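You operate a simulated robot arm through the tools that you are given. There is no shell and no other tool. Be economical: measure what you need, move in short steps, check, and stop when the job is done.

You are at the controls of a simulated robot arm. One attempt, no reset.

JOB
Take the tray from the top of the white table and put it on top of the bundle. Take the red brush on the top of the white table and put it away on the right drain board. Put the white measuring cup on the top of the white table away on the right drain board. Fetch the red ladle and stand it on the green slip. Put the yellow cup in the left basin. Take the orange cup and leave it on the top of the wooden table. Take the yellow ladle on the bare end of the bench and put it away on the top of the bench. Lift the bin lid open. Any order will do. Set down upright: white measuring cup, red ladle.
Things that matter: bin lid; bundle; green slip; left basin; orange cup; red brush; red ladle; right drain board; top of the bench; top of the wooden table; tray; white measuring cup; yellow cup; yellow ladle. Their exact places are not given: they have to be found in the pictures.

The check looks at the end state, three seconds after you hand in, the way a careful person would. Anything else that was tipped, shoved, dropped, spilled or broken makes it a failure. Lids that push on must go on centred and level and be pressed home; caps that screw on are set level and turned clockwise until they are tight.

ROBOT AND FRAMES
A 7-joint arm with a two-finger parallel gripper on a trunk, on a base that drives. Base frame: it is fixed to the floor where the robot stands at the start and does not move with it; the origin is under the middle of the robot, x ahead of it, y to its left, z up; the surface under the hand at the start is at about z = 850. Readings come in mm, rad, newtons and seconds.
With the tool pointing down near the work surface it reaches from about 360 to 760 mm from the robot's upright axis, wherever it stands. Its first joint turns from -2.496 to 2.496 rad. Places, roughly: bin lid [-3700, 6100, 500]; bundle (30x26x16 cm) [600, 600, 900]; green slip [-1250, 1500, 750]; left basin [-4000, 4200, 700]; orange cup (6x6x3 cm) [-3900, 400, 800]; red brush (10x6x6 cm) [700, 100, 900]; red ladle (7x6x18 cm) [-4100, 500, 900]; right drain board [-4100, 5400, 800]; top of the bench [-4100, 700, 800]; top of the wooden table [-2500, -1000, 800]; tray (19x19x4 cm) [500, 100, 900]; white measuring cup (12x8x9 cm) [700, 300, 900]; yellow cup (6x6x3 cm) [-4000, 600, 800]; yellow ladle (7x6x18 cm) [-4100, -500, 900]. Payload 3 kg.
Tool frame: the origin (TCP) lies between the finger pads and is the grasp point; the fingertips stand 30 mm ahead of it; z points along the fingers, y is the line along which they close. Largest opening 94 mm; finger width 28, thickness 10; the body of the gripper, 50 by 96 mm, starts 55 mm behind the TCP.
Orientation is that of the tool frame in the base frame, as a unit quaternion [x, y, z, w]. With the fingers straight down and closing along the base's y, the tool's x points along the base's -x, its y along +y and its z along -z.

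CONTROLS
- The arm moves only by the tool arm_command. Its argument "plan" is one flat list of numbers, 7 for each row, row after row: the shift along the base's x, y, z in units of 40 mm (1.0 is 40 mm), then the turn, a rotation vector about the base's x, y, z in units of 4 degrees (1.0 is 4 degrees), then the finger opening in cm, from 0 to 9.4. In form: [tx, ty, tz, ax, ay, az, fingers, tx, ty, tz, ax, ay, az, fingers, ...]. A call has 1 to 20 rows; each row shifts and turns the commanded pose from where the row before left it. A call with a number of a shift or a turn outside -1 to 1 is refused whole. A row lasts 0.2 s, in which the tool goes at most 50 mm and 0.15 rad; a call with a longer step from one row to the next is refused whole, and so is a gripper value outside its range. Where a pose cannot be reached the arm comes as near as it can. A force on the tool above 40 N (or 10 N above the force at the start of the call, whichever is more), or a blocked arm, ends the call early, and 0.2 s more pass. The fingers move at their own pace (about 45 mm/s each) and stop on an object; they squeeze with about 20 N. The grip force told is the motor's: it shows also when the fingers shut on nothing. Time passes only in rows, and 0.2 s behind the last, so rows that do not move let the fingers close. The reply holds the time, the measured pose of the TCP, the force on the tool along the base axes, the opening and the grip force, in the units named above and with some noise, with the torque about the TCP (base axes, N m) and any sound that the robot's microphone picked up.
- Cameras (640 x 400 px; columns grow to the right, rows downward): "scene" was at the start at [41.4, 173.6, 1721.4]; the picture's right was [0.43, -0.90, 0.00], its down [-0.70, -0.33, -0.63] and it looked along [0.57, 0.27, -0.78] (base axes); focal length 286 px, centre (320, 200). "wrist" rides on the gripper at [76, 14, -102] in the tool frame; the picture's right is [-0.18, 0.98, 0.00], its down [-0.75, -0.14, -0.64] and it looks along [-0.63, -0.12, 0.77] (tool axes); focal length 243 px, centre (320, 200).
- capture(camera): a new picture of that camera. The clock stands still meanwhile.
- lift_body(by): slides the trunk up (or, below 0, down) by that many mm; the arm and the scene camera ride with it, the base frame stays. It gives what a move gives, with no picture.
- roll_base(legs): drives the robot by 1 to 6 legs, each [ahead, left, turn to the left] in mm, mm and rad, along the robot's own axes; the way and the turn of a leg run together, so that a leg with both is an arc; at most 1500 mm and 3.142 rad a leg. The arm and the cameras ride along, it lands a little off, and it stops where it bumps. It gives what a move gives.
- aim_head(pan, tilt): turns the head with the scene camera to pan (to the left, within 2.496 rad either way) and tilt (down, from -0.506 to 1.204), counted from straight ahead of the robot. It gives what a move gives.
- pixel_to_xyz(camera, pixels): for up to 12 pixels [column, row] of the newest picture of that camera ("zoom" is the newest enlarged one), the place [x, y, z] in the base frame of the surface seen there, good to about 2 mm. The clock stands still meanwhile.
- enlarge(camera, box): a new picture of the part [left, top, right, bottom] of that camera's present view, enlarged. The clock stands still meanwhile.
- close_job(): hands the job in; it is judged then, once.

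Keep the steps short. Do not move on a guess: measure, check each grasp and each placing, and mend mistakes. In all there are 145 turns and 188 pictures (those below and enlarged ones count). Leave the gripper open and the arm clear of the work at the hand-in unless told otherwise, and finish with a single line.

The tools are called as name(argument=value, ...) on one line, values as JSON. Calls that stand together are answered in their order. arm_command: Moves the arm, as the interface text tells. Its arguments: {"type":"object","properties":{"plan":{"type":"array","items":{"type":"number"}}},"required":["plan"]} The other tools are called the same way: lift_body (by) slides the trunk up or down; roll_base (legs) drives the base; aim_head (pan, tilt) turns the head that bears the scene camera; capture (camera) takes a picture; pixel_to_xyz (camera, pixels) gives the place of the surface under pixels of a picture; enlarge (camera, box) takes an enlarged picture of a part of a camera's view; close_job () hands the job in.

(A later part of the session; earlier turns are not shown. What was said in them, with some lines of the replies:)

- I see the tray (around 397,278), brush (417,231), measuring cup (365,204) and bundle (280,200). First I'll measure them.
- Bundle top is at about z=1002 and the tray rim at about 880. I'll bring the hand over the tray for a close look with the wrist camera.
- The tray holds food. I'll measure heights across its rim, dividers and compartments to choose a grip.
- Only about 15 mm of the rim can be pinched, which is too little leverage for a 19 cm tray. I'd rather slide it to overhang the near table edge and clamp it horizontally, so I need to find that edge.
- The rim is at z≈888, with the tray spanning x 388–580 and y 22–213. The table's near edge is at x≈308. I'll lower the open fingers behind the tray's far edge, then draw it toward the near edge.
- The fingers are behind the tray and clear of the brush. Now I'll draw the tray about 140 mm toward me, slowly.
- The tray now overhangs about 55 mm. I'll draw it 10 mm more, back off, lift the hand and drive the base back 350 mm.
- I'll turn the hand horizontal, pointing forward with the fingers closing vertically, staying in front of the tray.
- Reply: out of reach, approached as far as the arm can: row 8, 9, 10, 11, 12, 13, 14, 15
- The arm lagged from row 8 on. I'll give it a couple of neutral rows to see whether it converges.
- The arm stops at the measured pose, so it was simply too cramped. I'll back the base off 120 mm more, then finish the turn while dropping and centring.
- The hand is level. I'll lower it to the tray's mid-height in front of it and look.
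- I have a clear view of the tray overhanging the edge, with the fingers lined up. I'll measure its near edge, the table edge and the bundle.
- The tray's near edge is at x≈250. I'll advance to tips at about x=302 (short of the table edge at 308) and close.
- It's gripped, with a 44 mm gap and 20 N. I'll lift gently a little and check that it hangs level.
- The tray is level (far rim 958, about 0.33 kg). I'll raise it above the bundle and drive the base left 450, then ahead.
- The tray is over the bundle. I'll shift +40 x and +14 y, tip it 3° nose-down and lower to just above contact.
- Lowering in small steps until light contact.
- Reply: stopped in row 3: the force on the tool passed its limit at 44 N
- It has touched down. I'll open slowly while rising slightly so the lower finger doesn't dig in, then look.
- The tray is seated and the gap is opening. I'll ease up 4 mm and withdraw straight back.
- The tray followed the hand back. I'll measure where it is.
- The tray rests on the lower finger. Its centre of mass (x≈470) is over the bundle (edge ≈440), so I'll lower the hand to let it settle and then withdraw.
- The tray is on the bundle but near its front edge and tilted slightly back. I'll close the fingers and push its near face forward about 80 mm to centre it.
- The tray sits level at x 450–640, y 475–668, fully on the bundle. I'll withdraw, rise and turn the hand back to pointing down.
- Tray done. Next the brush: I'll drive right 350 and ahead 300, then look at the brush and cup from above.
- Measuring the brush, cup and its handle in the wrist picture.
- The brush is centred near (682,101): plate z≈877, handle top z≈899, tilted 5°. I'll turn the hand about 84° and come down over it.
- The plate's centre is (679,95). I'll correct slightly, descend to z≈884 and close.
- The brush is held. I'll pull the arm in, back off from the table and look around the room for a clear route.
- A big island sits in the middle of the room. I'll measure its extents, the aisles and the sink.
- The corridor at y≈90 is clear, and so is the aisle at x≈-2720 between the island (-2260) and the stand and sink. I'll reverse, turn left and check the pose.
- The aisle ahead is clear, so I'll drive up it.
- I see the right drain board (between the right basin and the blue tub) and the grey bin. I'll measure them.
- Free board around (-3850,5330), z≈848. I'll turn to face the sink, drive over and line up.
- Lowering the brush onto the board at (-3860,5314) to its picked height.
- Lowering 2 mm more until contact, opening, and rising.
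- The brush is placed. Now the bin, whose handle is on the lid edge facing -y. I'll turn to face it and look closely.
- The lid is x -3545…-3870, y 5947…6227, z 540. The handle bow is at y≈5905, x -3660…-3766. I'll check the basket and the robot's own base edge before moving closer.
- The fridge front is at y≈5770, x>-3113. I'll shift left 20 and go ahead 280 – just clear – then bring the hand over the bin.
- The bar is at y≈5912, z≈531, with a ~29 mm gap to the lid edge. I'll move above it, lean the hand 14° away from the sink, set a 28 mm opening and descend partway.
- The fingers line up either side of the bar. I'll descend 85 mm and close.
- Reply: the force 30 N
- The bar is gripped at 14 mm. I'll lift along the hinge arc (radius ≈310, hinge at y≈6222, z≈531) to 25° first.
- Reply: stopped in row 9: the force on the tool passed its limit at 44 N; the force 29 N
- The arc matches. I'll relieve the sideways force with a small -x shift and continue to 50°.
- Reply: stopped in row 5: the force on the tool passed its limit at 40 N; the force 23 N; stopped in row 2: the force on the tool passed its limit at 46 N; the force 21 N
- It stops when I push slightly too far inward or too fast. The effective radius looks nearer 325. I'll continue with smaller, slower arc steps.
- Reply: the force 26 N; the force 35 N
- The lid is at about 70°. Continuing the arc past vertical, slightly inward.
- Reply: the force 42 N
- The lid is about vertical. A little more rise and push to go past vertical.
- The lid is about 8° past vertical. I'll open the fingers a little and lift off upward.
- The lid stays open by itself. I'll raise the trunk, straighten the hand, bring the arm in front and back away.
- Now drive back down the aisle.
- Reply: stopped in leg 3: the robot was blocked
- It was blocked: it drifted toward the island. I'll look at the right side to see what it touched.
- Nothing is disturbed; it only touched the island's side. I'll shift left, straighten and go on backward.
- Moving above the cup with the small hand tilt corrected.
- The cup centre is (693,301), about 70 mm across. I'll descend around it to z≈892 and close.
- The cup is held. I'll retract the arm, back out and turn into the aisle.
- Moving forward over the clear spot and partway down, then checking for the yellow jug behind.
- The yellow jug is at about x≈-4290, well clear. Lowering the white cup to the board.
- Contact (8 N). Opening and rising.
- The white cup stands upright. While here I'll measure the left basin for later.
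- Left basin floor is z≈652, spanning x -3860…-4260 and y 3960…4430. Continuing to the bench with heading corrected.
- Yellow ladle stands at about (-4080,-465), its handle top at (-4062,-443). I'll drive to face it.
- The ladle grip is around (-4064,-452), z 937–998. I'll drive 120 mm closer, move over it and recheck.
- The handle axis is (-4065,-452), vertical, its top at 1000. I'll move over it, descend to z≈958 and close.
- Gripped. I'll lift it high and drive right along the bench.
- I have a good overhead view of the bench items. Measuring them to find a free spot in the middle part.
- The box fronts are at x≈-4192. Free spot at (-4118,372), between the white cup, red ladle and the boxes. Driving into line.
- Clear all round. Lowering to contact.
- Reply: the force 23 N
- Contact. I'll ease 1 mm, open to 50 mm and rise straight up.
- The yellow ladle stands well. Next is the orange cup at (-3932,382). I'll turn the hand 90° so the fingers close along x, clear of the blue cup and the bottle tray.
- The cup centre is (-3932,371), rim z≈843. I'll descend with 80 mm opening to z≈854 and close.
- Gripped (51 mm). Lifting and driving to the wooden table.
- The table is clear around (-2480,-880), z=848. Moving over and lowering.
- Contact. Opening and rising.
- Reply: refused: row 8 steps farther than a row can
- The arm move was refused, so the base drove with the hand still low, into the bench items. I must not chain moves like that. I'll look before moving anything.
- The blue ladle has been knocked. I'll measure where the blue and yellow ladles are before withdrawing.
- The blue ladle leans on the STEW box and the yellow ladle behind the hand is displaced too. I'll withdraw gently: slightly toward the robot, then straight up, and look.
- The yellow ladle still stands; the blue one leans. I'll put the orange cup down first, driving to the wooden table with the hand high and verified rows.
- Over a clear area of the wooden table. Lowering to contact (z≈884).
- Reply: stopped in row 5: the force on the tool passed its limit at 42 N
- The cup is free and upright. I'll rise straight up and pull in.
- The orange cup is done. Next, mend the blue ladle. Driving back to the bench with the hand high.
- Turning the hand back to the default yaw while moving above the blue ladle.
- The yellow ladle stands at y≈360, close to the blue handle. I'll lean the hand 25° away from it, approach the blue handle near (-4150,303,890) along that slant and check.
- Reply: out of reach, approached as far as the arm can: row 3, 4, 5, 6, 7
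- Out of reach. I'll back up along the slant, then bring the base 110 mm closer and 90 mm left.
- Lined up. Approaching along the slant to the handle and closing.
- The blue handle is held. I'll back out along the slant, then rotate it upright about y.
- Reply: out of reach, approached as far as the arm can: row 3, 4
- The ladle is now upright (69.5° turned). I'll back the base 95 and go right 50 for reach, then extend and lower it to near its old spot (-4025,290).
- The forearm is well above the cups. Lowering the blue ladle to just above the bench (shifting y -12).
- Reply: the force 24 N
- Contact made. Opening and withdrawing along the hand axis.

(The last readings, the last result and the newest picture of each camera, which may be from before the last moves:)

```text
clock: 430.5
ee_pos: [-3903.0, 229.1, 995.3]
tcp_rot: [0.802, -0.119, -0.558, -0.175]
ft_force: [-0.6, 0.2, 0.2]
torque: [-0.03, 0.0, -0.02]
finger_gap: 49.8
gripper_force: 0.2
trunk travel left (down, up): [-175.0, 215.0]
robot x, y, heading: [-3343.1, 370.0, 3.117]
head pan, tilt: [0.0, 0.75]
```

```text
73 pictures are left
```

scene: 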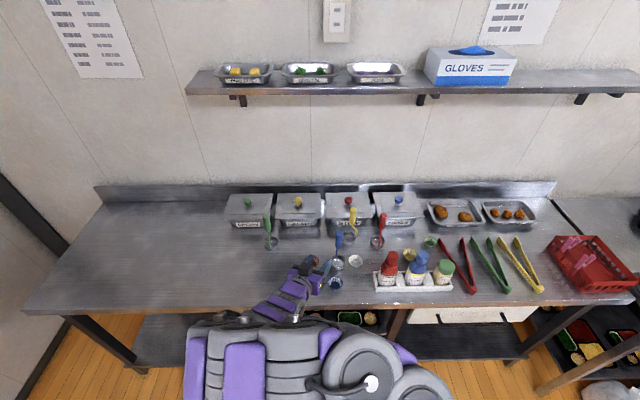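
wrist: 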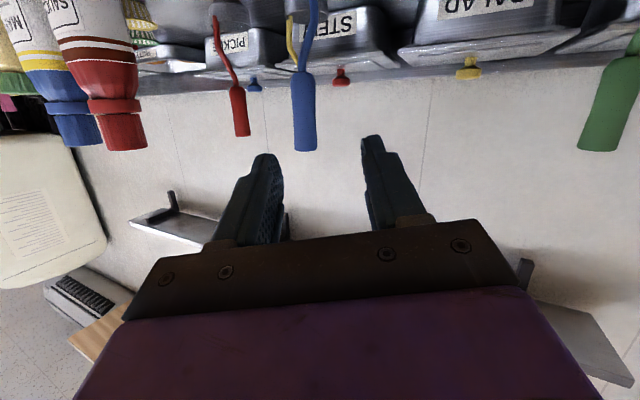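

The blue ladle stands again. Now the yellow cup: I'll raise the hand well above everything, turn it to point down (closing along x), then move the base so it is over the cup.

arm_command(plan=[0, 0, 1, 0, 0, 0, 6, 0, 0, 1, 0, 0, 0, 7, 0, 0, 1, 0, 0, 0, 8, 0, 0, 1, 0, 0, 0, 8])

arm_command(plan=[0, 0, 0, -0.939, -0.489, -0.872, 8, 0, 0, 0, -0.939, -0.489, -0.872, 8, 0, 0, 0, -0.939, -0.489, -0.872, 8, 0, 0, 0, -0.939, -0.489, -0.872, 8, 0, 0, 0, -0.939, -0.489, -0.872, 8, 0, 0, 0, -0.939, -0.489, -0.872, 8, 0, 0, 0, -0.939, -0.489, -0.872, 8, 0, 0, 0, -0.939, -0.489, -0.872, 8, 0, 0, 0, -0.939, -0.489, -0.872, 8, 0, 0, 0, -0.939, -0.489, -0.872, 8, 0, 0, 0, -0.939, -0.489, -0.872, 8, 0, 0, 0, -0.939, -0.489, -0.872, 8, 0, 0, 0, -0.939, -0.489, -0.872, 8, 0, 0, 0, -0.939, -0.489, -0.872, 8, 0, 0, 0, -0.939, -0.489, -0.872, 8, 0, 0, 0, -0.939, -0.489, -0.872, 8, 0, 0, 0, -0.939, -0.489, -0.872, 8, 0, 0, 0, -0.939, -0.489, -0.872, 8])

roll_base(legs=[[0, -371, 0], [130, 0, 0]])

capture(camera="wrist")

```text
clock: 431.5
ee_pos: [-3904.7, 230.9, 1156.3]
tcp_rot: [0.802, -0.119, -0.558, -0.175]
ft_force: [0.2, -0.3, 0.0]
torque: [-0.01, 0.0, -0.02]
finger_gap: 80.0
gripper_force: 0.1
trunk travel left (down, up): [-175.0, 215.0]
robot x, y, heading: [-3343.2, 366.5, 3.117]
head pan, tilt: [0.0, 0.75]
```

```text
clock: 435.3
ee_pos: [-3903.8, 228.9, 1155.5]
tcp_rot: [-0.706, 0.708, -0.002, -0.001]
ft_force: [0.2, -0.4, -0.1]
torque: [0.0, -0.01, 0.03]
finger_gap: 79.9
gripper_force: 0.0
trunk travel left (down, up): [-175.0, 215.0]
robot x, y, heading: [-3338.7, 366.5, 3.121]
head pan, tilt: [0.0, 0.75]
```

```text
clock: 438.6
ee_pos: [-4028.3, 613.8, 1154.2]
tcp_rot: [-0.704, 0.71, -0.002, -0.001]
ft_force: [-0.4, -0.3, -0.8]
torque: [-0.01, -0.02, -0.02]
finger_gap: 80.0
gripper_force: 0.0
trunk travel left (down, up): [-175.0, 215.0]
robot x, y, heading: [-3470.1, 746.4, 3.111]
head pan, tilt: [0.0, 0.75]
```

```text
72 pictures are left
```

wrist: 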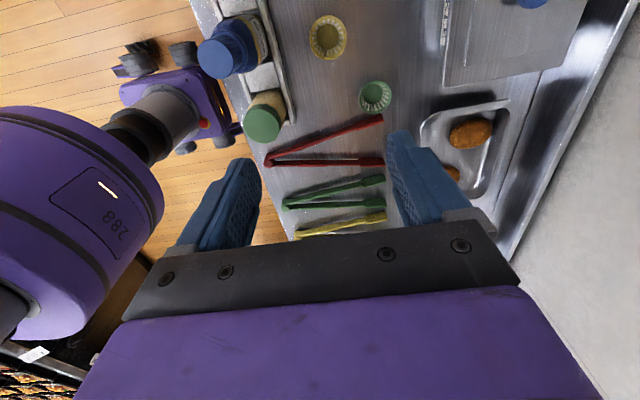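

pixel_to_xyz(camera="wrist", pixels=[[310, 38], [347, 38], [328, 18], [328, 58], [328, 38], [262, 120], [280, 105], [245, 40], [375, 97], [360, 97], [300, 60]])

```text
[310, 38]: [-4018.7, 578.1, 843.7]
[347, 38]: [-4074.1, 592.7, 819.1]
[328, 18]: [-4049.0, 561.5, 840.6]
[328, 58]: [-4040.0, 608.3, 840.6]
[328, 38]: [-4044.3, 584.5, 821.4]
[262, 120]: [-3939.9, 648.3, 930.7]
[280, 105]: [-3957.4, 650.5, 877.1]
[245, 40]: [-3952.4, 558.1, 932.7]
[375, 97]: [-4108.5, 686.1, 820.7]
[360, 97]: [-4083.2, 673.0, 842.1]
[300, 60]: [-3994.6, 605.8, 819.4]
```

The yellow cup centre is (-4045,585). I'll descend over it to z≈854 and close.

arm_command(plan=[-0.21, -0.36, -0.5, 0, 0, 0, 7.6, -0.21, -0.36, -0.5, 0, 0, 0, 7.6, 0, 0, -1, 0, 0, 0, 7.6, 0, 0, -1, 0, 0, 0, 7.6, 0, 0, -1, 0, 0, 0, 7.6, 0, 0, -1, 0, 0, 0, 7.6, 0, 0, -1, 0, 0, 0, 7.6, 0, 0, -1, 0, 0, 0, 7.6, 0, 0, -0.5, 0, 0, 0, 7.6, 0, 0, 0, 0, 0, 0, 0, 0, 0, 0, 0, 0, 0, 0, 0, 0, 0, 0, 0, 0, 0])

capture(camera="wrist")

```text
clock: 441.2
ee_pos: [-4042.2, 589.7, 857.1]
tcp_rot: [-0.705, 0.709, -0.002, -0.002]
ft_force: [-0.1, 0.5, -0.5]
torque: [-0.01, -0.05, -0.03]
finger_gap: 48.1
gripper_force: 20.3
trunk travel left (down, up): [-175.0, 215.0]
robot x, y, heading: [-3464.2, 746.0, 3.112]
head pan, tilt: [0.0, 0.75]
```

```text
71 pictures are left
```

wrist: 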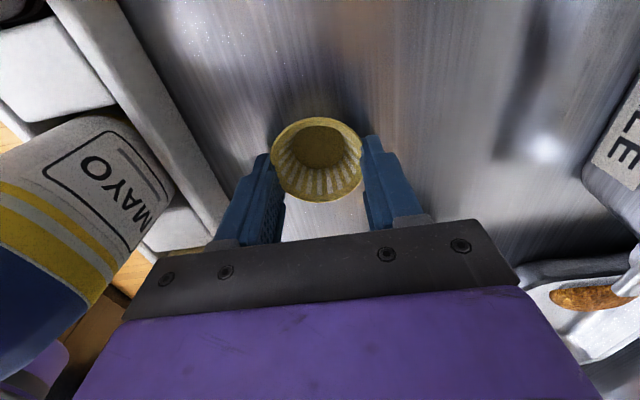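

Gripped. Lifting high, then driving out and up the aisle toward the sink.

arm_command(plan=[0, 0, 0.4, 0, 0, 0, 0, 0, 0, 1, 0, 0, 0, 0, 0, 0, 1, 0, 0, 0, 0, 0, 0, 1, 0, 0, 0, 0, 0, 0, 1, 0, 0, 0, 0, 0, 0, 1, 0, 0, 0, 0, 0, 0, 1, 0, 0, 0, 0, 0, 0, 1, 0, 0, 0, 0])

roll_base(legs=[[-630, 0, 0], [0, 0, -1.545], [1500, 0, 0], [1300, 0, 0]])

capture(camera="wrist")

```text
clock: 443.0
ee_pos: [-4043.8, 586.5, 1150.7]
tcp_rot: [-0.705, 0.709, -0.003, -0.002]
ft_force: [0.0, 0.8, -0.6]
torque: [0.0, -0.03, 0.0]
finger_gap: 48.2
gripper_force: 20.1
trunk travel left (down, up): [-175.0, 215.0]
robot x, y, heading: [-3461.7, 748.7, 3.112]
head pan, tilt: [0.0, 0.75]
```

```text
clock: 463.7
ee_pos: [-3032.2, 4148.8, 1148.5]
tcp_rot: [-0.004, 1.0, 0.0, -0.003]
ft_force: [-0.6, 0.6, -0.3]
torque: [-0.04, 0.02, 0.01]
finger_gap: 48.1
gripper_force: 20.4
trunk travel left (down, up): [-175.0, 215.0]
robot x, y, heading: [-2858.8, 3573.7, 1.562]
head pan, tilt: [0.0, 0.75]
```

```text
70 pictures are left
```

wrist: 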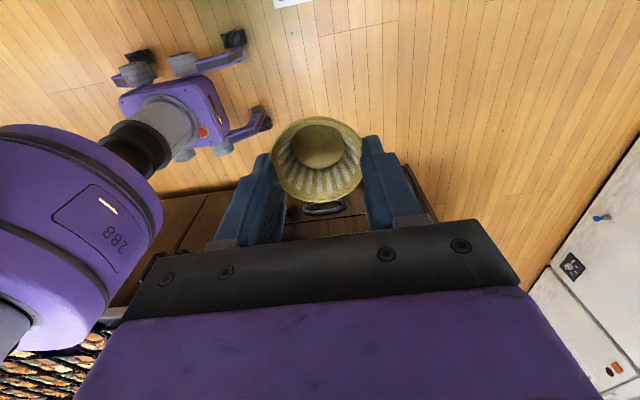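

roll_base(legs=[[790, 0, 0], [0, 0, 1.58], [400, 0, 0]])

aim_head(pan=0.35, tilt=0.75)

capture(camera="scene")

pixel_to_xyz(camera="scene", pixels=[[320, 200], [300, 220], [250, 230], [350, 180], [280, 180]])

```text
clock: 473.9
ee_pos: [-3834.0, 4192.3, 1150.0]
tcp_rot: [0.716, -0.699, 0.001, 0.002]
ft_force: [0.7, 0.4, -0.4]
torque: [-0.04, 0.04, -0.02]
finger_gap: 48.0
gripper_force: 20.3
trunk travel left (down, up): [-175.0, 215.0]
robot x, y, heading: [-3262.0, 4371.2, -3.137]
head pan, tilt: [0.0, 0.75]
```

```text
clock: 474.7
ee_pos: [-3832.6, 4193.2, 1151.4]
tcp_rot: [0.716, -0.698, 0.001, 0.004]
ft_force: [-0.4, -0.9, -0.7]
torque: [0.0, 0.01, -0.05]
finger_gap: 48.0
gripper_force: 19.6
trunk travel left (down, up): [-175.0, 215.0]
robot x, y, heading: [-3263.0, 4370.9, -3.138]
head pan, tilt: [0.351, 0.75]
```

```text
69 pictures are left
```

scene: 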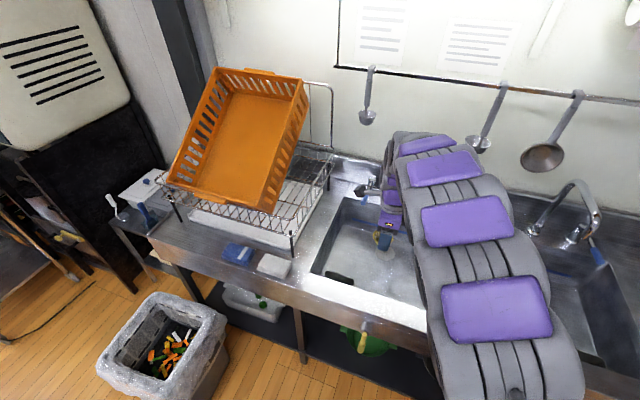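

```text
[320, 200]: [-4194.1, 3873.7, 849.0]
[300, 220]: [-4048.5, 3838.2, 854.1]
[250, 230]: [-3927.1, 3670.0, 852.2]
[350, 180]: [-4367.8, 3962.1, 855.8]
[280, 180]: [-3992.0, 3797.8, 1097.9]
```

The left basin is right ahead of the hand. I'll move over its front part, lower the trunk and check the wrist view.

arm_command(plan=[-0.9, -0.25, 0, 0, 0, 0, 0, -0.9, -0.25, 0, 0, 0, 0, 0, -0.9, -0.25, 0, 0, 0, 0, 0, -0.9, -0.25, 0, 0, 0, 0, 0])

lift_body(by=-150)

capture(camera="wrist")

pixel_to_xyz(camera="wrist", pixels=[[320, 100], [320, 60], [200, 100], [440, 100], [320, 200], [500, 200], [180, 200]])

```text
clock: 475.7
ee_pos: [-3970.0, 4150.0, 1146.3]
tcp_rot: [0.715, -0.699, 0.001, 0.0]
ft_force: [-0.9, -0.9, 2.6]
torque: [0.05, -0.09, -0.01]
finger_gap: 48.3
gripper_force: 20.0
out of reach, approached as far as the arm can: row 4
trunk travel left (down, up): [-175.0, 215.0]
robot x, y, heading: [-3261.7, 4367.8, -3.141]
head pan, tilt: [0.351, 0.75]
```

```text
clock: 477.5
ee_pos: [-3968.0, 4151.0, 1000.1]
tcp_rot: [0.716, -0.698, 0.0, 0.003]
ft_force: [-0.1, -0.7, -0.6]
torque: [-0.03, 0.0, 0.0]
finger_gap: 47.9
gripper_force: 19.8
trunk travel left (down, up): [-25.0, 365.0]
robot x, y, heading: [-3262.5, 4370.5, -3.137]
head pan, tilt: [0.351, 0.75]
```

```text
68 pictures are left
```

wrist: 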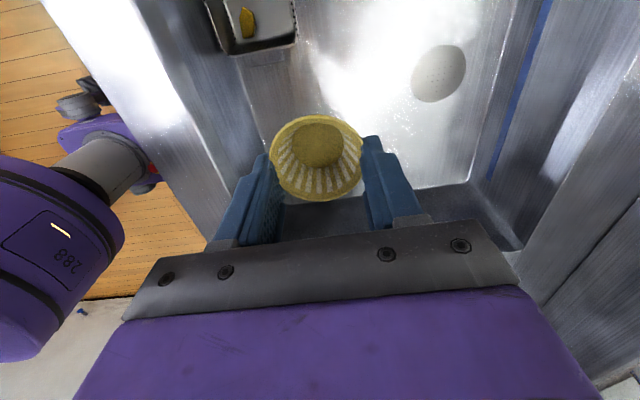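

```text
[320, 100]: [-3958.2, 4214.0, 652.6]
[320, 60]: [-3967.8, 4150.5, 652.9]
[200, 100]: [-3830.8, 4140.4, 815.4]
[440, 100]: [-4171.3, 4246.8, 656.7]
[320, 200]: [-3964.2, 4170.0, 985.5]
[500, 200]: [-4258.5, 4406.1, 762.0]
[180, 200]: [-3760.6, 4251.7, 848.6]
```

Over the basin floor (z≈653). I'll go 40 mm closer, then lower to just above the floor.

roll_base(legs=[[45, 0, 0]])

arm_command(plan=[0, 0, -0.9, 0, 0, 0, 0, 0, 0, -0.9, 0, 0, 0, 0, 0, 0, -0.9, 0, 0, 0, 0, 0, 0, -0.9, 0, 0, 0, 0, 0, 0, -0.9, 0, 0, 0, 0, 0, 0, -0.9, 0, 0, 0, 0, 0, 0, -0.9, 0, 0, 0, 0, 0, 0, -0.9, 0, 0, 0, 0, 0, 0, -0.25, 0, 0, 0, 0, 0, 0, -0.15, 0, 0, 0, 0])

capture(camera="wrist")

```text
clock: 478.4
ee_pos: [-4013.9, 4148.8, 999.3]
tcp_rot: [0.716, -0.698, 0.001, 0.002]
ft_force: [-0.4, 0.0, -0.4]
torque: [0.03, -0.01, 0.03]
finger_gap: 48.3
gripper_force: 20.2
trunk travel left (down, up): [-25.0, 365.0]
robot x, y, heading: [-3304.8, 4368.1, -3.139]
head pan, tilt: [0.351, 0.75]
```

```text
clock: 480.6
ee_pos: [-4011.3, 4150.7, 696.4]
tcp_rot: [0.716, -0.698, 0.001, 0.005]
ft_force: [-0.7, -0.6, 0.0]
torque: [-0.03, -0.01, 0.02]
finger_gap: 48.0
gripper_force: 19.6
trunk travel left (down, up): [-25.0, 365.0]
robot x, y, heading: [-3302.7, 4371.1, -3.135]
head pan, tilt: [0.351, 0.75]
```

```text
67 pictures are left
```

wrist: 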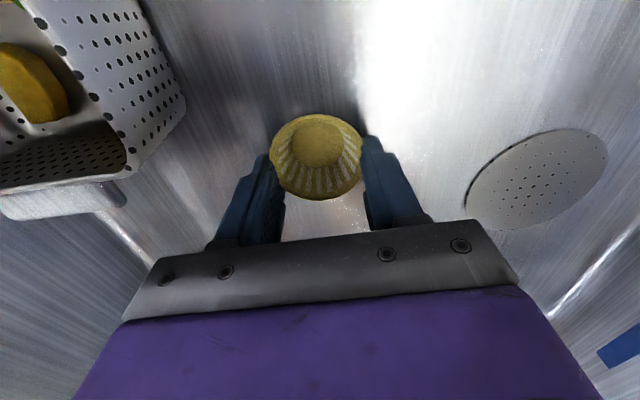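

arm_command(plan=[0, 0, -0.06, 0, 0, 0, 0, 0, 0, -0.05, 0, 0, 0, 0, 0, 0, 0, 0, 0, 0, 8, 0, 0, 0, 0, 0, 0, 8, 0, 0, 0, 0, 0, 0, 8, 0, 0, 0.3, 0, 0, 0, 8, 0, 0, 0.9, 0, 0, 0, 8, 0, 0, 1, 0, 0, 0, 8, 0, 0, 1, 0, 0, 0, 8, 0, 0, 1, 0, 0, 0, 8, 0, 0, 1, 0, 0, 0, 8, 0, 0, 1, 0, 0, 0, 8, 0, 0, 1, 0, 0, 0, 8, 0, 0, 1, 0, 0, 0, 8])

capture(camera="wrist")

lift_body(by=150)

```text
clock: 483.6
ee_pos: [-4009.3, 4150.7, 1021.4]
tcp_rot: [0.717, -0.697, 0.001, 0.003]
ft_force: [0.8, 0.2, -0.3]
torque: [-0.01, 0.04, -0.02]
finger_gap: 80.0
gripper_force: 0.2
trunk travel left (down, up): [-25.0, 365.0]
robot x, y, heading: [-3303.5, 4368.4, -3.132]
head pan, tilt: [0.351, 0.75]
```

```text
66 pictures are left
```

wrist: 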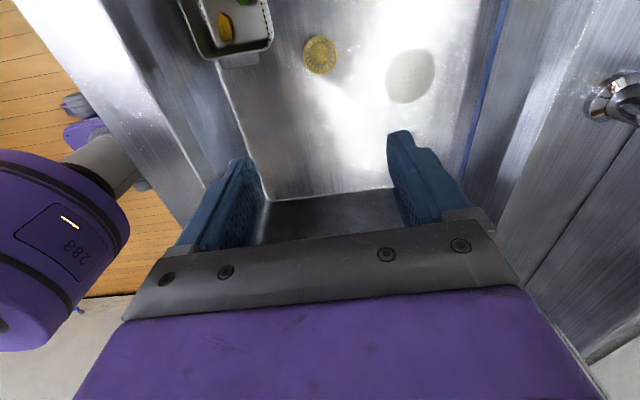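

```text
clock: 485.3
ee_pos: [-4009.1, 4150.1, 1167.7]
tcp_rot: [0.716, -0.698, 0.001, 0.003]
ft_force: [-0.3, -0.7, 0.0]
torque: [-0.01, -0.03, 0.02]
finger_gap: 80.1
gripper_force: 0.1
trunk travel left (down, up): [-175.0, 215.0]
robot x, y, heading: [-3306.1, 4369.6, -3.134]
head pan, tilt: [0.351, 0.75]
```

The yellow cup stands in the left basin. Last: the red ladle. Driving back down the aisle to the bench.

roll_base(legs=[[-480, 0, 0], [0, 0, 1.535], [1500, 0, 0], [1500, 0, 0], [690, 0, 0], [0, 0, -1.545]])

aim_head(pan=-2.3, tilt=0.5)

capture(camera="scene")

```text
clock: 513.4
ee_pos: [-3618.3, 399.8, 1169.3]
tcp_rot: [0.721, -0.693, 0.002, 0.004]
ft_force: [-1.1, 0.9, -0.2]
torque: [0.0, -0.01, -0.01]
finger_gap: 80.2
gripper_force: 0.0
trunk travel left (down, up): [-175.0, 215.0]
robot x, y, heading: [-2920.3, 626.6, -3.122]
head pan, tilt: [0.351, 0.75]
```

```text
clock: 515.8
ee_pos: [-3616.4, 401.8, 1171.3]
tcp_rot: [0.721, -0.693, 0.0, 0.004]
ft_force: [0.7, -0.2, -0.6]
torque: [0.02, 0.01, 0.02]
finger_gap: 80.0
gripper_force: 0.1
trunk travel left (down, up): [-175.0, 215.0]
robot x, y, heading: [-2918.7, 630.8, -3.123]
head pan, tilt: [-2.3, 0.499]
```

```text
65 pictures are left
```

scene: 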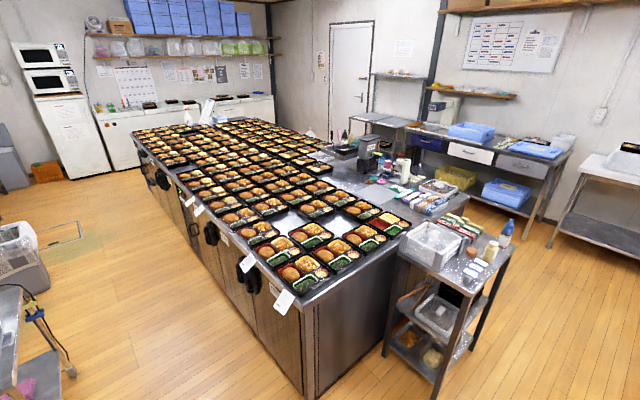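

I'll look for the green slip near (-1250,1500), and drive the last stretch to put the hand above the red ladle.

enlarge(camera="scene", box=[330, 150, 500, 260])

pixel_to_xyz(camera="zoom", pixels=[[320, 130], [250, 100], [200, 120], [400, 140], [300, 180], [450, 170]])

roll_base(legs=[[0, -57, -0.02], [465, 0, 0]])

capture(camera="wrist")

```text
3.64 times, centred on (415, 205) of scene
```

zoom: 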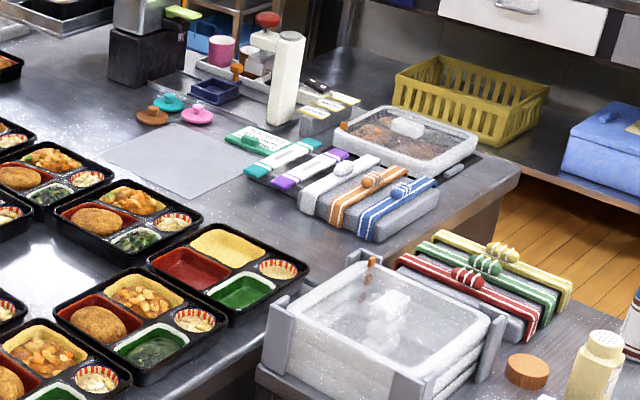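

```text
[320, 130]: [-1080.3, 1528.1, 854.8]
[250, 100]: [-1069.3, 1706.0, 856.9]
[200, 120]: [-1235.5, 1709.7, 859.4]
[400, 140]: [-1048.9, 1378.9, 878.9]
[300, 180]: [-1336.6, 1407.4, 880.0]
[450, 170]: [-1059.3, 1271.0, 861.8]
```

```text
clock: 519.1
ee_pos: [-4094.7, 448.7, 1164.3]
tcp_rot: [0.716, -0.698, -0.004, -0.001]
ft_force: [-0.3, -1.3, -3.1]
torque: [0.07, -0.02, 0.03]
finger_gap: 79.8
gripper_force: 0.0
trunk travel left (down, up): [-175.0, 215.0]
robot x, y, heading: [-3392.3, 679.0, 3.148]
head pan, tilt: [-2.3, 0.499]
```

```text
63 pictures are left
```

wrist: 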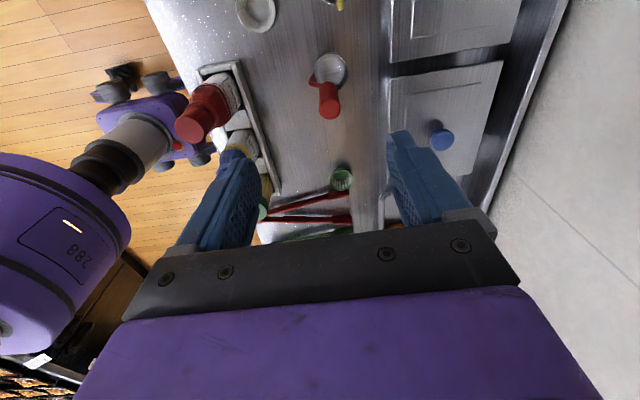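

pixel_to_xyz(camera="wrist", pixels=[[329, 95], [330, 103], [330, 112], [322, 100], [338, 102], [330, 70], [345, 68], [335, 118], [326, 90]])

```text
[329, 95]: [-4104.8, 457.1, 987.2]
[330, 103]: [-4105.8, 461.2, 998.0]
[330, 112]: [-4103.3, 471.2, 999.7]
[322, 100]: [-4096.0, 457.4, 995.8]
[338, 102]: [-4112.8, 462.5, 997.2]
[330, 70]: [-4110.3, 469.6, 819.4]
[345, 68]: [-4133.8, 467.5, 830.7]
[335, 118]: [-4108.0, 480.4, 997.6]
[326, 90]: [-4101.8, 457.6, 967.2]
```

The red handle axis is (-4105,469). Descending, gripping, and lifting.

arm_command(plan=[-0.13, 0.25, -0.1, 0, 0, 0, 6, -0.13, 0.25, -0.1, 0, 0, 0, 6, 0, 0, -1, 0, 0, 0, 6, 0, 0, -1, 0, 0, 0, 6, 0, 0, -1, 0, 0, 0, 6, 0, 0, -1, 0, 0, 0, 6, 0, 0, -0.95, 0, 0, 0, 6, 0, 0, 0, 0, 0, 0, 0, 0, 0, 0, 0, 0, 0, 0, 0, 0, 0, 0, 0, 0, 0])

capture(camera="wrist")

arm_command(plan=[0, 0, 0.4, 0, 0, 0, 0, 0, 0, 1, 0, 0, 0, 0, 0, 0, 1, 0, 0, 0, 0, 0, 0, 1, 0, 0, 0, 0, 0, 0, 1, 0, 0, 0, 0, 0, 0, 1, 0, 0, 0, 0])

capture(camera="wrist")

```text
clock: 521.4
ee_pos: [-4105.6, 493.5, 964.5]
tcp_rot: [0.714, -0.7, 0.0, 0.007]
ft_force: [-0.9, 0.5, -0.6]
torque: [-0.03, -0.09, 0.01]
finger_gap: 27.3
gripper_force: 20.0
trunk travel left (down, up): [-175.0, 215.0]
robot x, y, heading: [-3391.4, 681.5, 3.14]
head pan, tilt: [-2.3, 0.499]
```

```text
62 pictures are left
```

wrist: 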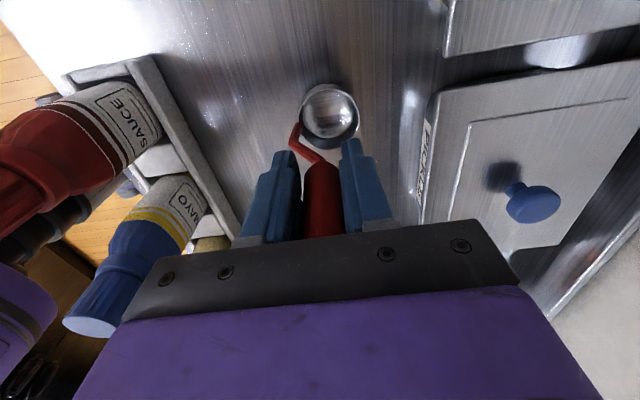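

```text
clock: 522.8
ee_pos: [-4091.7, 475.0, 1172.5]
tcp_rot: [0.716, -0.699, -0.005, 0.004]
ft_force: [0.7, 0.6, 0.5]
torque: [-0.02, 0.06, -0.02]
finger_gap: 27.2
gripper_force: 19.8
out of reach, approached as far as the arm can: row 6
trunk travel left (down, up): [-175.0, 215.0]
robot x, y, heading: [-3391.8, 679.1, 3.143]
head pan, tilt: [-2.3, 0.499]
```

```text
61 pictures are left
```

wrist: 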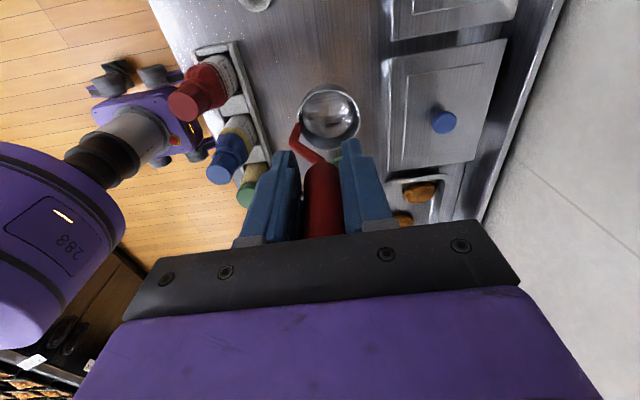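

The red ladle is held. I'll retract the arm, raise the trunk for clearance, and drive round the island to its far side near the slip.

arm_command(plan=[0.9, 0.6, 0, 0, 0, 0, 0, 0.9, 0.6, 0, 0, 0, 0, 0, 0.9, 0.6, 0, 0, 0, 0, 0, 0.9, 0.6, 0, 0, 0, 0, 0, 0.9, 0.6, 0, 0, 0, 0, 0, 0.9, 0.6, 0, 0, 0, 0, 0])

lift_body(by=120)

roll_base(legs=[[-1100, 0, 0], [0, 480, 0], [-1500, 0, 0], [-200, 0, 0]])

aim_head(pan=-0.9, tilt=0.5)

capture(camera="scene")

```text
clock: 524.1
ee_pos: [-3878.1, 619.2, 1170.5]
tcp_rot: [0.716, -0.698, -0.004, 0.003]
ft_force: [0.1, 0.2, -0.7]
torque: [0.01, -0.01, 0.01]
finger_gap: 27.3
gripper_force: 19.9
trunk travel left (down, up): [-175.0, 215.0]
robot x, y, heading: [-3389.7, 678.9, 3.141]
head pan, tilt: [-2.3, 0.499]
```

```text
clock: 525.6
ee_pos: [-3880.3, 619.0, 1290.3]
tcp_rot: [0.715, -0.699, -0.003, 0.003]
ft_force: [0.6, -0.2, -2.2]
torque: [0.01, -0.04, 0.01]
finger_gap: 27.2
gripper_force: 20.6
trunk travel left (down, up): [-295.0, 95.0]
robot x, y, heading: [-3390.6, 678.2, 3.14]
head pan, tilt: [-2.3, 0.499]
```

```text
clock: 541.9
ee_pos: [-1120.9, 57.2, 1289.3]
tcp_rot: [-0.693, 0.72, 0.006, -0.001]
ft_force: [0.5, -0.4, -0.5]
torque: [0.0, -0.03, 0.03]
finger_gap: 26.5
gripper_force: 19.6
trunk travel left (down, up): [-295.0, 95.0]
robot x, y, heading: [-631.4, 94.5, 3.077]
head pan, tilt: [-2.3, 0.499]
```

```text
clock: 543.4
ee_pos: [-1119.5, 65.7, 1290.3]
tcp_rot: [-0.694, 0.72, 0.004, -0.004]
ft_force: [-0.6, -0.2, -2.0]
torque: [-0.02, 0.02, -0.01]
finger_gap: 26.5
gripper_force: 19.5
trunk travel left (down, up): [-295.0, 95.0]
robot x, y, heading: [-630.8, 91.5, 3.074]
head pan, tilt: [-0.901, 0.499]
```

```text
60 pictures are left
```

scene: 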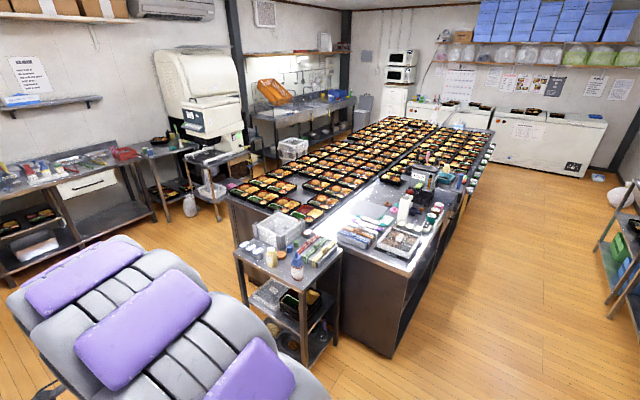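

enlarge(camera="scene", box=[325, 180, 455, 270])

pixel_to_xyz(camera="zoom", pixels=[[270, 165], [240, 215], [300, 180], [220, 160], [330, 130], [170, 240], [450, 330], [340, 330], [580, 150], [400, 160], [380, 100], [290, 200]])

roll_base(legs=[[0, 0, 0.065], [0, -1350, 0]])

aim_head(pan=-0.25, tilt=0.8)

capture(camera="scene")

capture(camera="wrist")

```text
4.44 times, centred on (390, 225) of scene
```

zoom: 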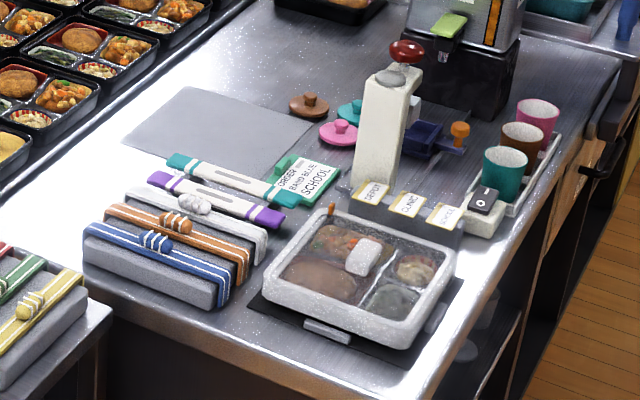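

```text
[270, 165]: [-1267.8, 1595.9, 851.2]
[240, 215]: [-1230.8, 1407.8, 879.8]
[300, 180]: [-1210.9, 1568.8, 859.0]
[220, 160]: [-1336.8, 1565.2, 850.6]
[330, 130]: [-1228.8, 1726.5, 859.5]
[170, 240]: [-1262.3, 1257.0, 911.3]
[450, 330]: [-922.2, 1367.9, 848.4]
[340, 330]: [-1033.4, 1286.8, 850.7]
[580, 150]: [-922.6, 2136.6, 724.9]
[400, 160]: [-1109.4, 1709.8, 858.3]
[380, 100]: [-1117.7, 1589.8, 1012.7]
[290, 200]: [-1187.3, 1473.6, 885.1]
```

```text
clock: 550.5
ee_pos: [-1099.1, 1380.6, 1289.9]
tcp_rot: [-0.705, 0.71, 0.005, -0.002]
ft_force: [-0.5, -0.1, -2.6]
torque: [-0.01, 0.0, -0.04]
finger_gap: 26.3
gripper_force: 19.7
trunk travel left (down, up): [-295.0, 95.0]
robot x, y, heading: [-611.2, 1427.0, 3.109]
head pan, tilt: [-0.901, 0.499]
```

```text
clock: 551.6
ee_pos: [-1097.3, 1382.3, 1290.8]
tcp_rot: [-0.704, 0.71, 0.004, -0.003]
ft_force: [-0.5, 0.0, 0.1]
torque: [-0.01, -0.03, -0.03]
finger_gap: 26.1
gripper_force: 19.9
trunk travel left (down, up): [-295.0, 95.0]
robot x, y, heading: [-609.2, 1424.1, 3.112]
head pan, tilt: [-0.25, 0.799]
```

```text
58 pictures are left
```

scene: 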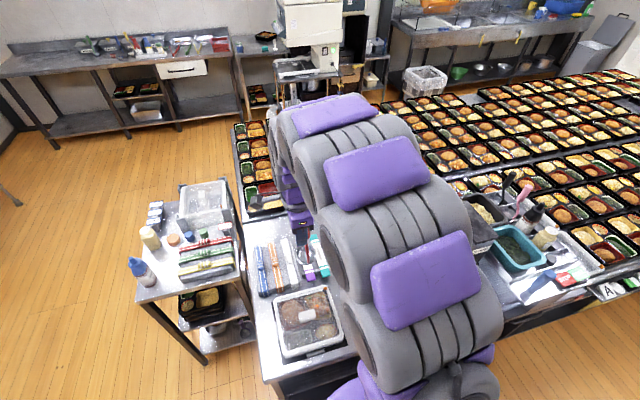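

```text
57 pictures are left
```

wrist: 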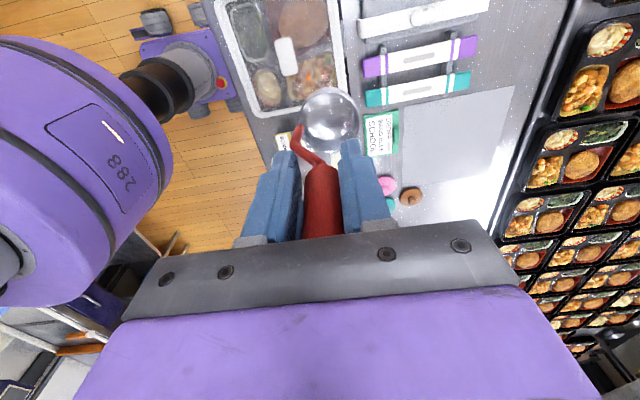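

The green slip is the green order card at wrist px (380,130). Measuring it closely.

enlarge(camera="wrist", box=[340, 60, 440, 170])

pixel_to_xyz(camera="wrist", pixels=[[365, 117], [397, 112], [399, 150], [368, 154], [382, 134], [395, 132], [375, 125], [415, 90], [360, 140], [385, 190], [412, 195]])

```text
3.64 times, centred on (390, 115) of wrist
```

zoom: 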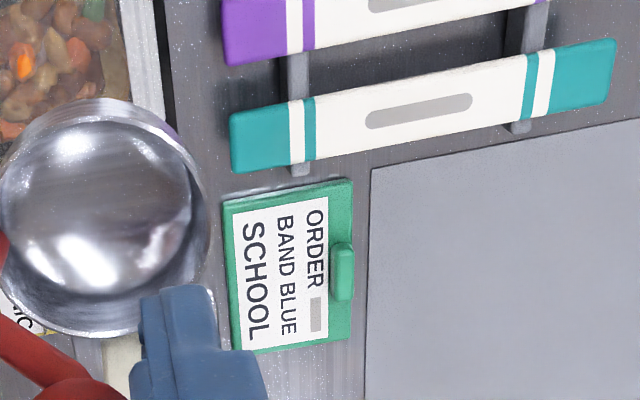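

```text
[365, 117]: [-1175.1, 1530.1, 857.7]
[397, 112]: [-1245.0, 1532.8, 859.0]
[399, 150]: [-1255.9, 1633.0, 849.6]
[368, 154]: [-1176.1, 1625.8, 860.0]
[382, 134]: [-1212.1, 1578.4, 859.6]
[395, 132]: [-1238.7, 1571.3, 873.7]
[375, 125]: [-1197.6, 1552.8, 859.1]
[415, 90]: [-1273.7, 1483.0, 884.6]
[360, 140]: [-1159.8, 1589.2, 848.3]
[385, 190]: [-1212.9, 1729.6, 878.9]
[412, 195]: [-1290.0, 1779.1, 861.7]
```

The card spans x -1250…-1172, y 1528…1628, z≈859, with a clip at x<-1232. I'll measure the bowl's offset from the TCP and look at the tall scale column next to it.

pixel_to_xyz(camera="wrist", pixels=[[303, 120], [358, 118], [330, 89], [332, 149], [330, 118], [285, 143], [290, 160], [278, 160], [400, 195], [300, 140]])

roll_base(legs=[[70, -150, 0.03]])

capture(camera="wrist")

```text
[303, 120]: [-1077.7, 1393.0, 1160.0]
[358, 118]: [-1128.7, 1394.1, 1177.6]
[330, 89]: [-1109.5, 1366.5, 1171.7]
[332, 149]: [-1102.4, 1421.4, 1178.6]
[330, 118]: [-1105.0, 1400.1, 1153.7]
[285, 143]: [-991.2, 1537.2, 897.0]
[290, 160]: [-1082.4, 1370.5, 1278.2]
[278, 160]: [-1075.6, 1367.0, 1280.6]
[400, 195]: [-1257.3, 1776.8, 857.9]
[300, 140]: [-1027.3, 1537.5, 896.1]
```

```text
clock: 553.0
ee_pos: [-1163.1, 1513.0, 1290.8]
tcp_rot: [0.716, -0.698, -0.006, 0.003]
ft_force: [0.6, -1.4, -0.9]
torque: [0.03, 0.03, 0.0]
finger_gap: 26.4
gripper_force: 20.2
trunk travel left (down, up): [-295.0, 95.0]
robot x, y, heading: [-678.6, 1577.5, -3.141]
head pan, tilt: [-0.25, 0.799]
```

```text
55 pictures are left
```

wrist: 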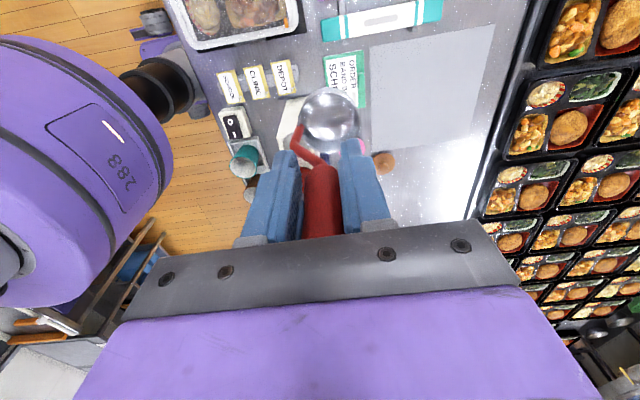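

The bowl is offset (-6,+12) from the TCP, so I want the TCP at (-1194,1556). I'll move over, come partway down and check against the column.

pixel_to_xyz(camera="wrist", pixels=[[288, 115], [282, 130], [296, 110], [278, 145], [290, 140], [240, 150], [384, 163]])

arm_command(plan=[-0.39, 0.54, 0, 0, 0, 0, 0, -0.39, 0.54, 0, 0, 0, 0, 0, 0, 0, -0.9, 0, 0, 0, 0, 0, 0, -0.9, 0, 0, 0, 0, 0, 0, -0.9, 0, 0, 0, 0])

capture(camera="wrist")

```text
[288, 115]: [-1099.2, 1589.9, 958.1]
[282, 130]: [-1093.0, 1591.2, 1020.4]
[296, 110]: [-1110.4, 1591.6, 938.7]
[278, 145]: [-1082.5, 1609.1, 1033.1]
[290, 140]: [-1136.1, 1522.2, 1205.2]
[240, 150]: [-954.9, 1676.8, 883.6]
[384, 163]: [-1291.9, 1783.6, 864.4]
```

```text
clock: 554.2
ee_pos: [-1194.3, 1559.6, 1183.6]
tcp_rot: [0.715, -0.699, -0.004, 0.004]
ft_force: [0.4, -0.5, -1.6]
torque: [-0.02, 0.0, -0.01]
finger_gap: 26.2
gripper_force: 19.7
trunk travel left (down, up): [-295.0, 95.0]
robot x, y, heading: [-681.1, 1579.1, -3.137]
head pan, tilt: [-0.25, 0.799]
```

```text
54 pictures are left
```

wrist: 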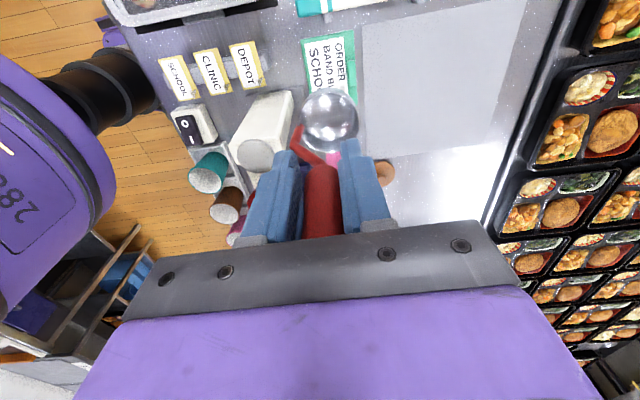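

Clear of the column. Lowering to just above the card, then in small steps until contact.

arm_command(plan=[0, -0.08, -0.9, 0, 0, 0, 0, 0, 0, -0.9, 0, 0, 0, 0, 0, 0, -0.9, 0, 0, 0, 0, 0, 0, -0.9, 0, 0, 0, 0, 0, 0, -0.55, 0, 0, 0, 0, 0, 0, -0.2, 0, 0, 0, 0])

arm_command(plan=[0, 0, -0.04, 0, 0, 0, 0, 0, 0, -0.04, 0, 0, 0, 0, 0, 0, 0, 0, 0, 0, 0])

capture(camera="wrist")

pixel_to_xyz(camera="wrist", pixels=[[303, 115], [358, 113], [330, 85], [330, 118], [345, 80], [350, 100]])

```text
clock: 555.6
ee_pos: [-1193.7, 1557.4, 1011.4]
tcp_rot: [0.716, -0.698, -0.006, 0.004]
ft_force: [0.1, -1.1, -1.0]
torque: [-0.01, -0.01, -0.04]
finger_gap: 26.5
gripper_force: 19.5
trunk travel left (down, up): [-295.0, 95.0]
robot x, y, heading: [-681.3, 1577.8, -3.14]
head pan, tilt: [-0.25, 0.799]
```

```text
clock: 556.4
ee_pos: [-1194.8, 1556.6, 1008.1]
tcp_rot: [0.716, -0.698, -0.005, 0.003]
ft_force: [0.3, -0.3, -2.0]
torque: [-0.03, -0.03, 0.04]
finger_gap: 25.9
gripper_force: 20.1
trunk travel left (down, up): [-295.0, 95.0]
robot x, y, heading: [-680.2, 1574.1, -3.143]
head pan, tilt: [-0.25, 0.799]
```

```text
53 pictures are left
```

wrist: 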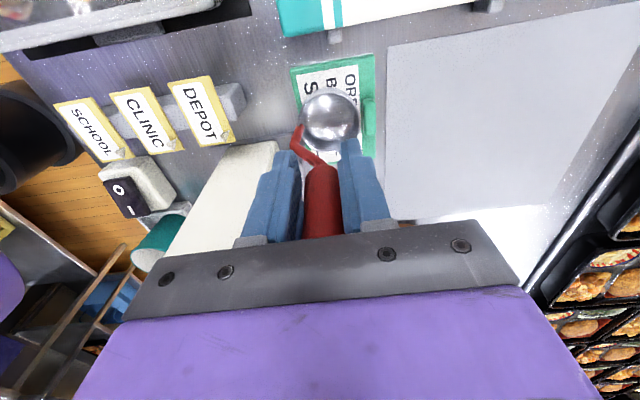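

```text
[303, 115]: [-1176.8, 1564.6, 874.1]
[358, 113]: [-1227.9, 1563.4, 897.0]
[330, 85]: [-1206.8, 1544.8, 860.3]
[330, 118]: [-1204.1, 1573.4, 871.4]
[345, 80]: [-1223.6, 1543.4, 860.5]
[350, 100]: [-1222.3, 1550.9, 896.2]
```

The bowl is over the flat part of the card, about 6 mm up. Lowering to contact.

arm_command(plan=[0, 0, -0.07, 0, 0, 0, 0, 0, 0, -0.05, 0, 0, 0, 0, 0, 0, 0, 0, 0, 0, 0])

arm_command(plan=[0, 0, -0.03, 0, 0, 0, 0, 0, 0, 0, 0, 0, 0, 0])

```text
clock: 557.2
ee_pos: [-1194.2, 1557.1, 1001.9]
tcp_rot: [0.716, -0.698, -0.005, 0.003]
ft_force: [0.0, -0.4, -1.1]
torque: [-0.01, -0.01, 0.0]
finger_gap: 26.1
gripper_force: 20.0
trunk travel left (down, up): [-295.0, 95.0]
robot x, y, heading: [-680.9, 1578.5, -3.139]
head pan, tilt: [-0.25, 0.799]
```

```text
clock: 557.8
ee_pos: [-1194.3, 1557.4, 1001.8]
tcp_rot: [0.716, -0.698, -0.005, 0.004]
ft_force: [-0.9, -0.5, -1.0]
torque: [-0.04, -0.03, 0.03]
finger_gap: 26.1
gripper_force: 19.9
trunk travel left (down, up): [-295.0, 95.0]
robot x, y, heading: [-680.7, 1578.9, -3.138]
head pan, tilt: [-0.25, 0.799]
```

arm_command(plan=[0, 0, -0.04, 0, 0, 0, 0, 0, 0, 0, 0, 0, 0, 0])

arm_command(plan=[0, 0, -0.03, 0, 0, 0, 0, 0, 0, 0, 0, 0, 0, 0])

arm_command(plan=[0, 0, -0.03, 0, 0, 0, 0, 0, 0, 0, 0, 0, 0, 0])

capture(camera="wrist")

```text
clock: 558.4
ee_pos: [-1195.2, 1556.4, 1000.2]
tcp_rot: [0.716, -0.698, -0.006, 0.004]
ft_force: [0.1, -1.0, -1.3]
torque: [-0.03, -0.04, 0.02]
finger_gap: 26.1
gripper_force: 20.1
trunk travel left (down, up): [-295.0, 95.0]
robot x, y, heading: [-680.3, 1577.9, -3.146]
head pan, tilt: [-0.25, 0.799]
```

```text
clock: 559.0
ee_pos: [-1194.9, 1555.7, 997.6]
tcp_rot: [0.716, -0.698, -0.005, 0.005]
ft_force: [0.5, 0.8, -2.1]
torque: [0.03, 0.01, 0.0]
finger_gap: 26.1
gripper_force: 20.1
trunk travel left (down, up): [-295.0, 95.0]
robot x, y, heading: [-681.9, 1576.7, -3.144]
head pan, tilt: [-0.25, 0.799]
```

```text
clock: 559.6
ee_pos: [-1195.4, 1556.2, 996.9]
tcp_rot: [0.716, -0.698, -0.006, 0.004]
ft_force: [-0.3, 0.4, 13.0]
torque: [0.19, -0.04, -0.01]
finger_gap: 26.1
gripper_force: 19.8
trunk travel left (down, up): [-295.0, 95.0]
robot x, y, heading: [-682.2, 1575.1, -3.142]
head pan, tilt: [-0.25, 0.799]
```

```text
52 pictures are left
```

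wrist: 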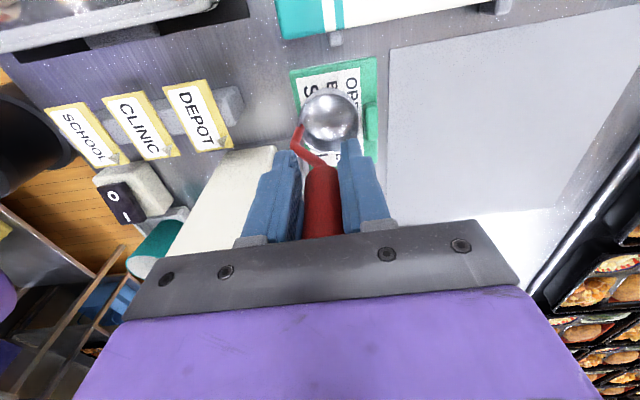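

Contact (13 N) on the flat part of the card, clear of the clip. Opening and rising straight up.

arm_command(plan=[0, 0, 0, 0, 0, 0, 5, 0, 0, 0, 0, 0, 0, 5, 0, 0, 0.4, 0, 0, 0, 5, 0, 0, 1, 0, 0, 0, 5, 0, 0, 1, 0, 0, 0, 5, 0, 0, 1, 0, 0, 0, 5, 0, 0, 1, 0, 0, 0, 5, 0, 0, 1, 0, 0, 0, 5, 0.9, 0, 0.4, 0, 0, 0, 5])

capture(camera="wrist")

```text
clock: 561.6
ee_pos: [-1155.4, 1554.1, 1228.7]
tcp_rot: [0.716, -0.698, -0.006, 0.005]
ft_force: [-0.4, -0.9, -0.4]
torque: [-0.01, -0.02, -0.01]
finger_gap: 49.9
gripper_force: 0.1
trunk travel left (down, up): [-295.0, 95.0]
robot x, y, heading: [-680.2, 1580.1, -3.133]
head pan, tilt: [-0.25, 0.799]
```

```text
51 pictures are left
```

wrist: 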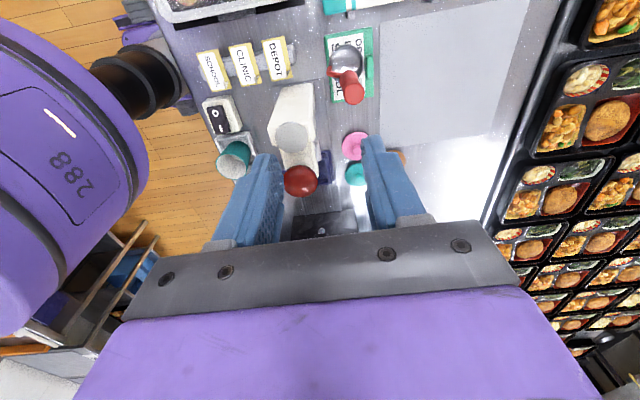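

The red ladle stands upright on the green slip, the gripper is open and the arm is clear. Handing in.

close_job()

```text
The job is handed in.
```

All eight tasks are done and handed in, but on the way I knocked over the blue ladle, then stood it up again a few mm from its old spot. The same bump shifted the yellow ladle slightly; it stayed upright. I took the green order card ("SCHOOL") to be the green slip.
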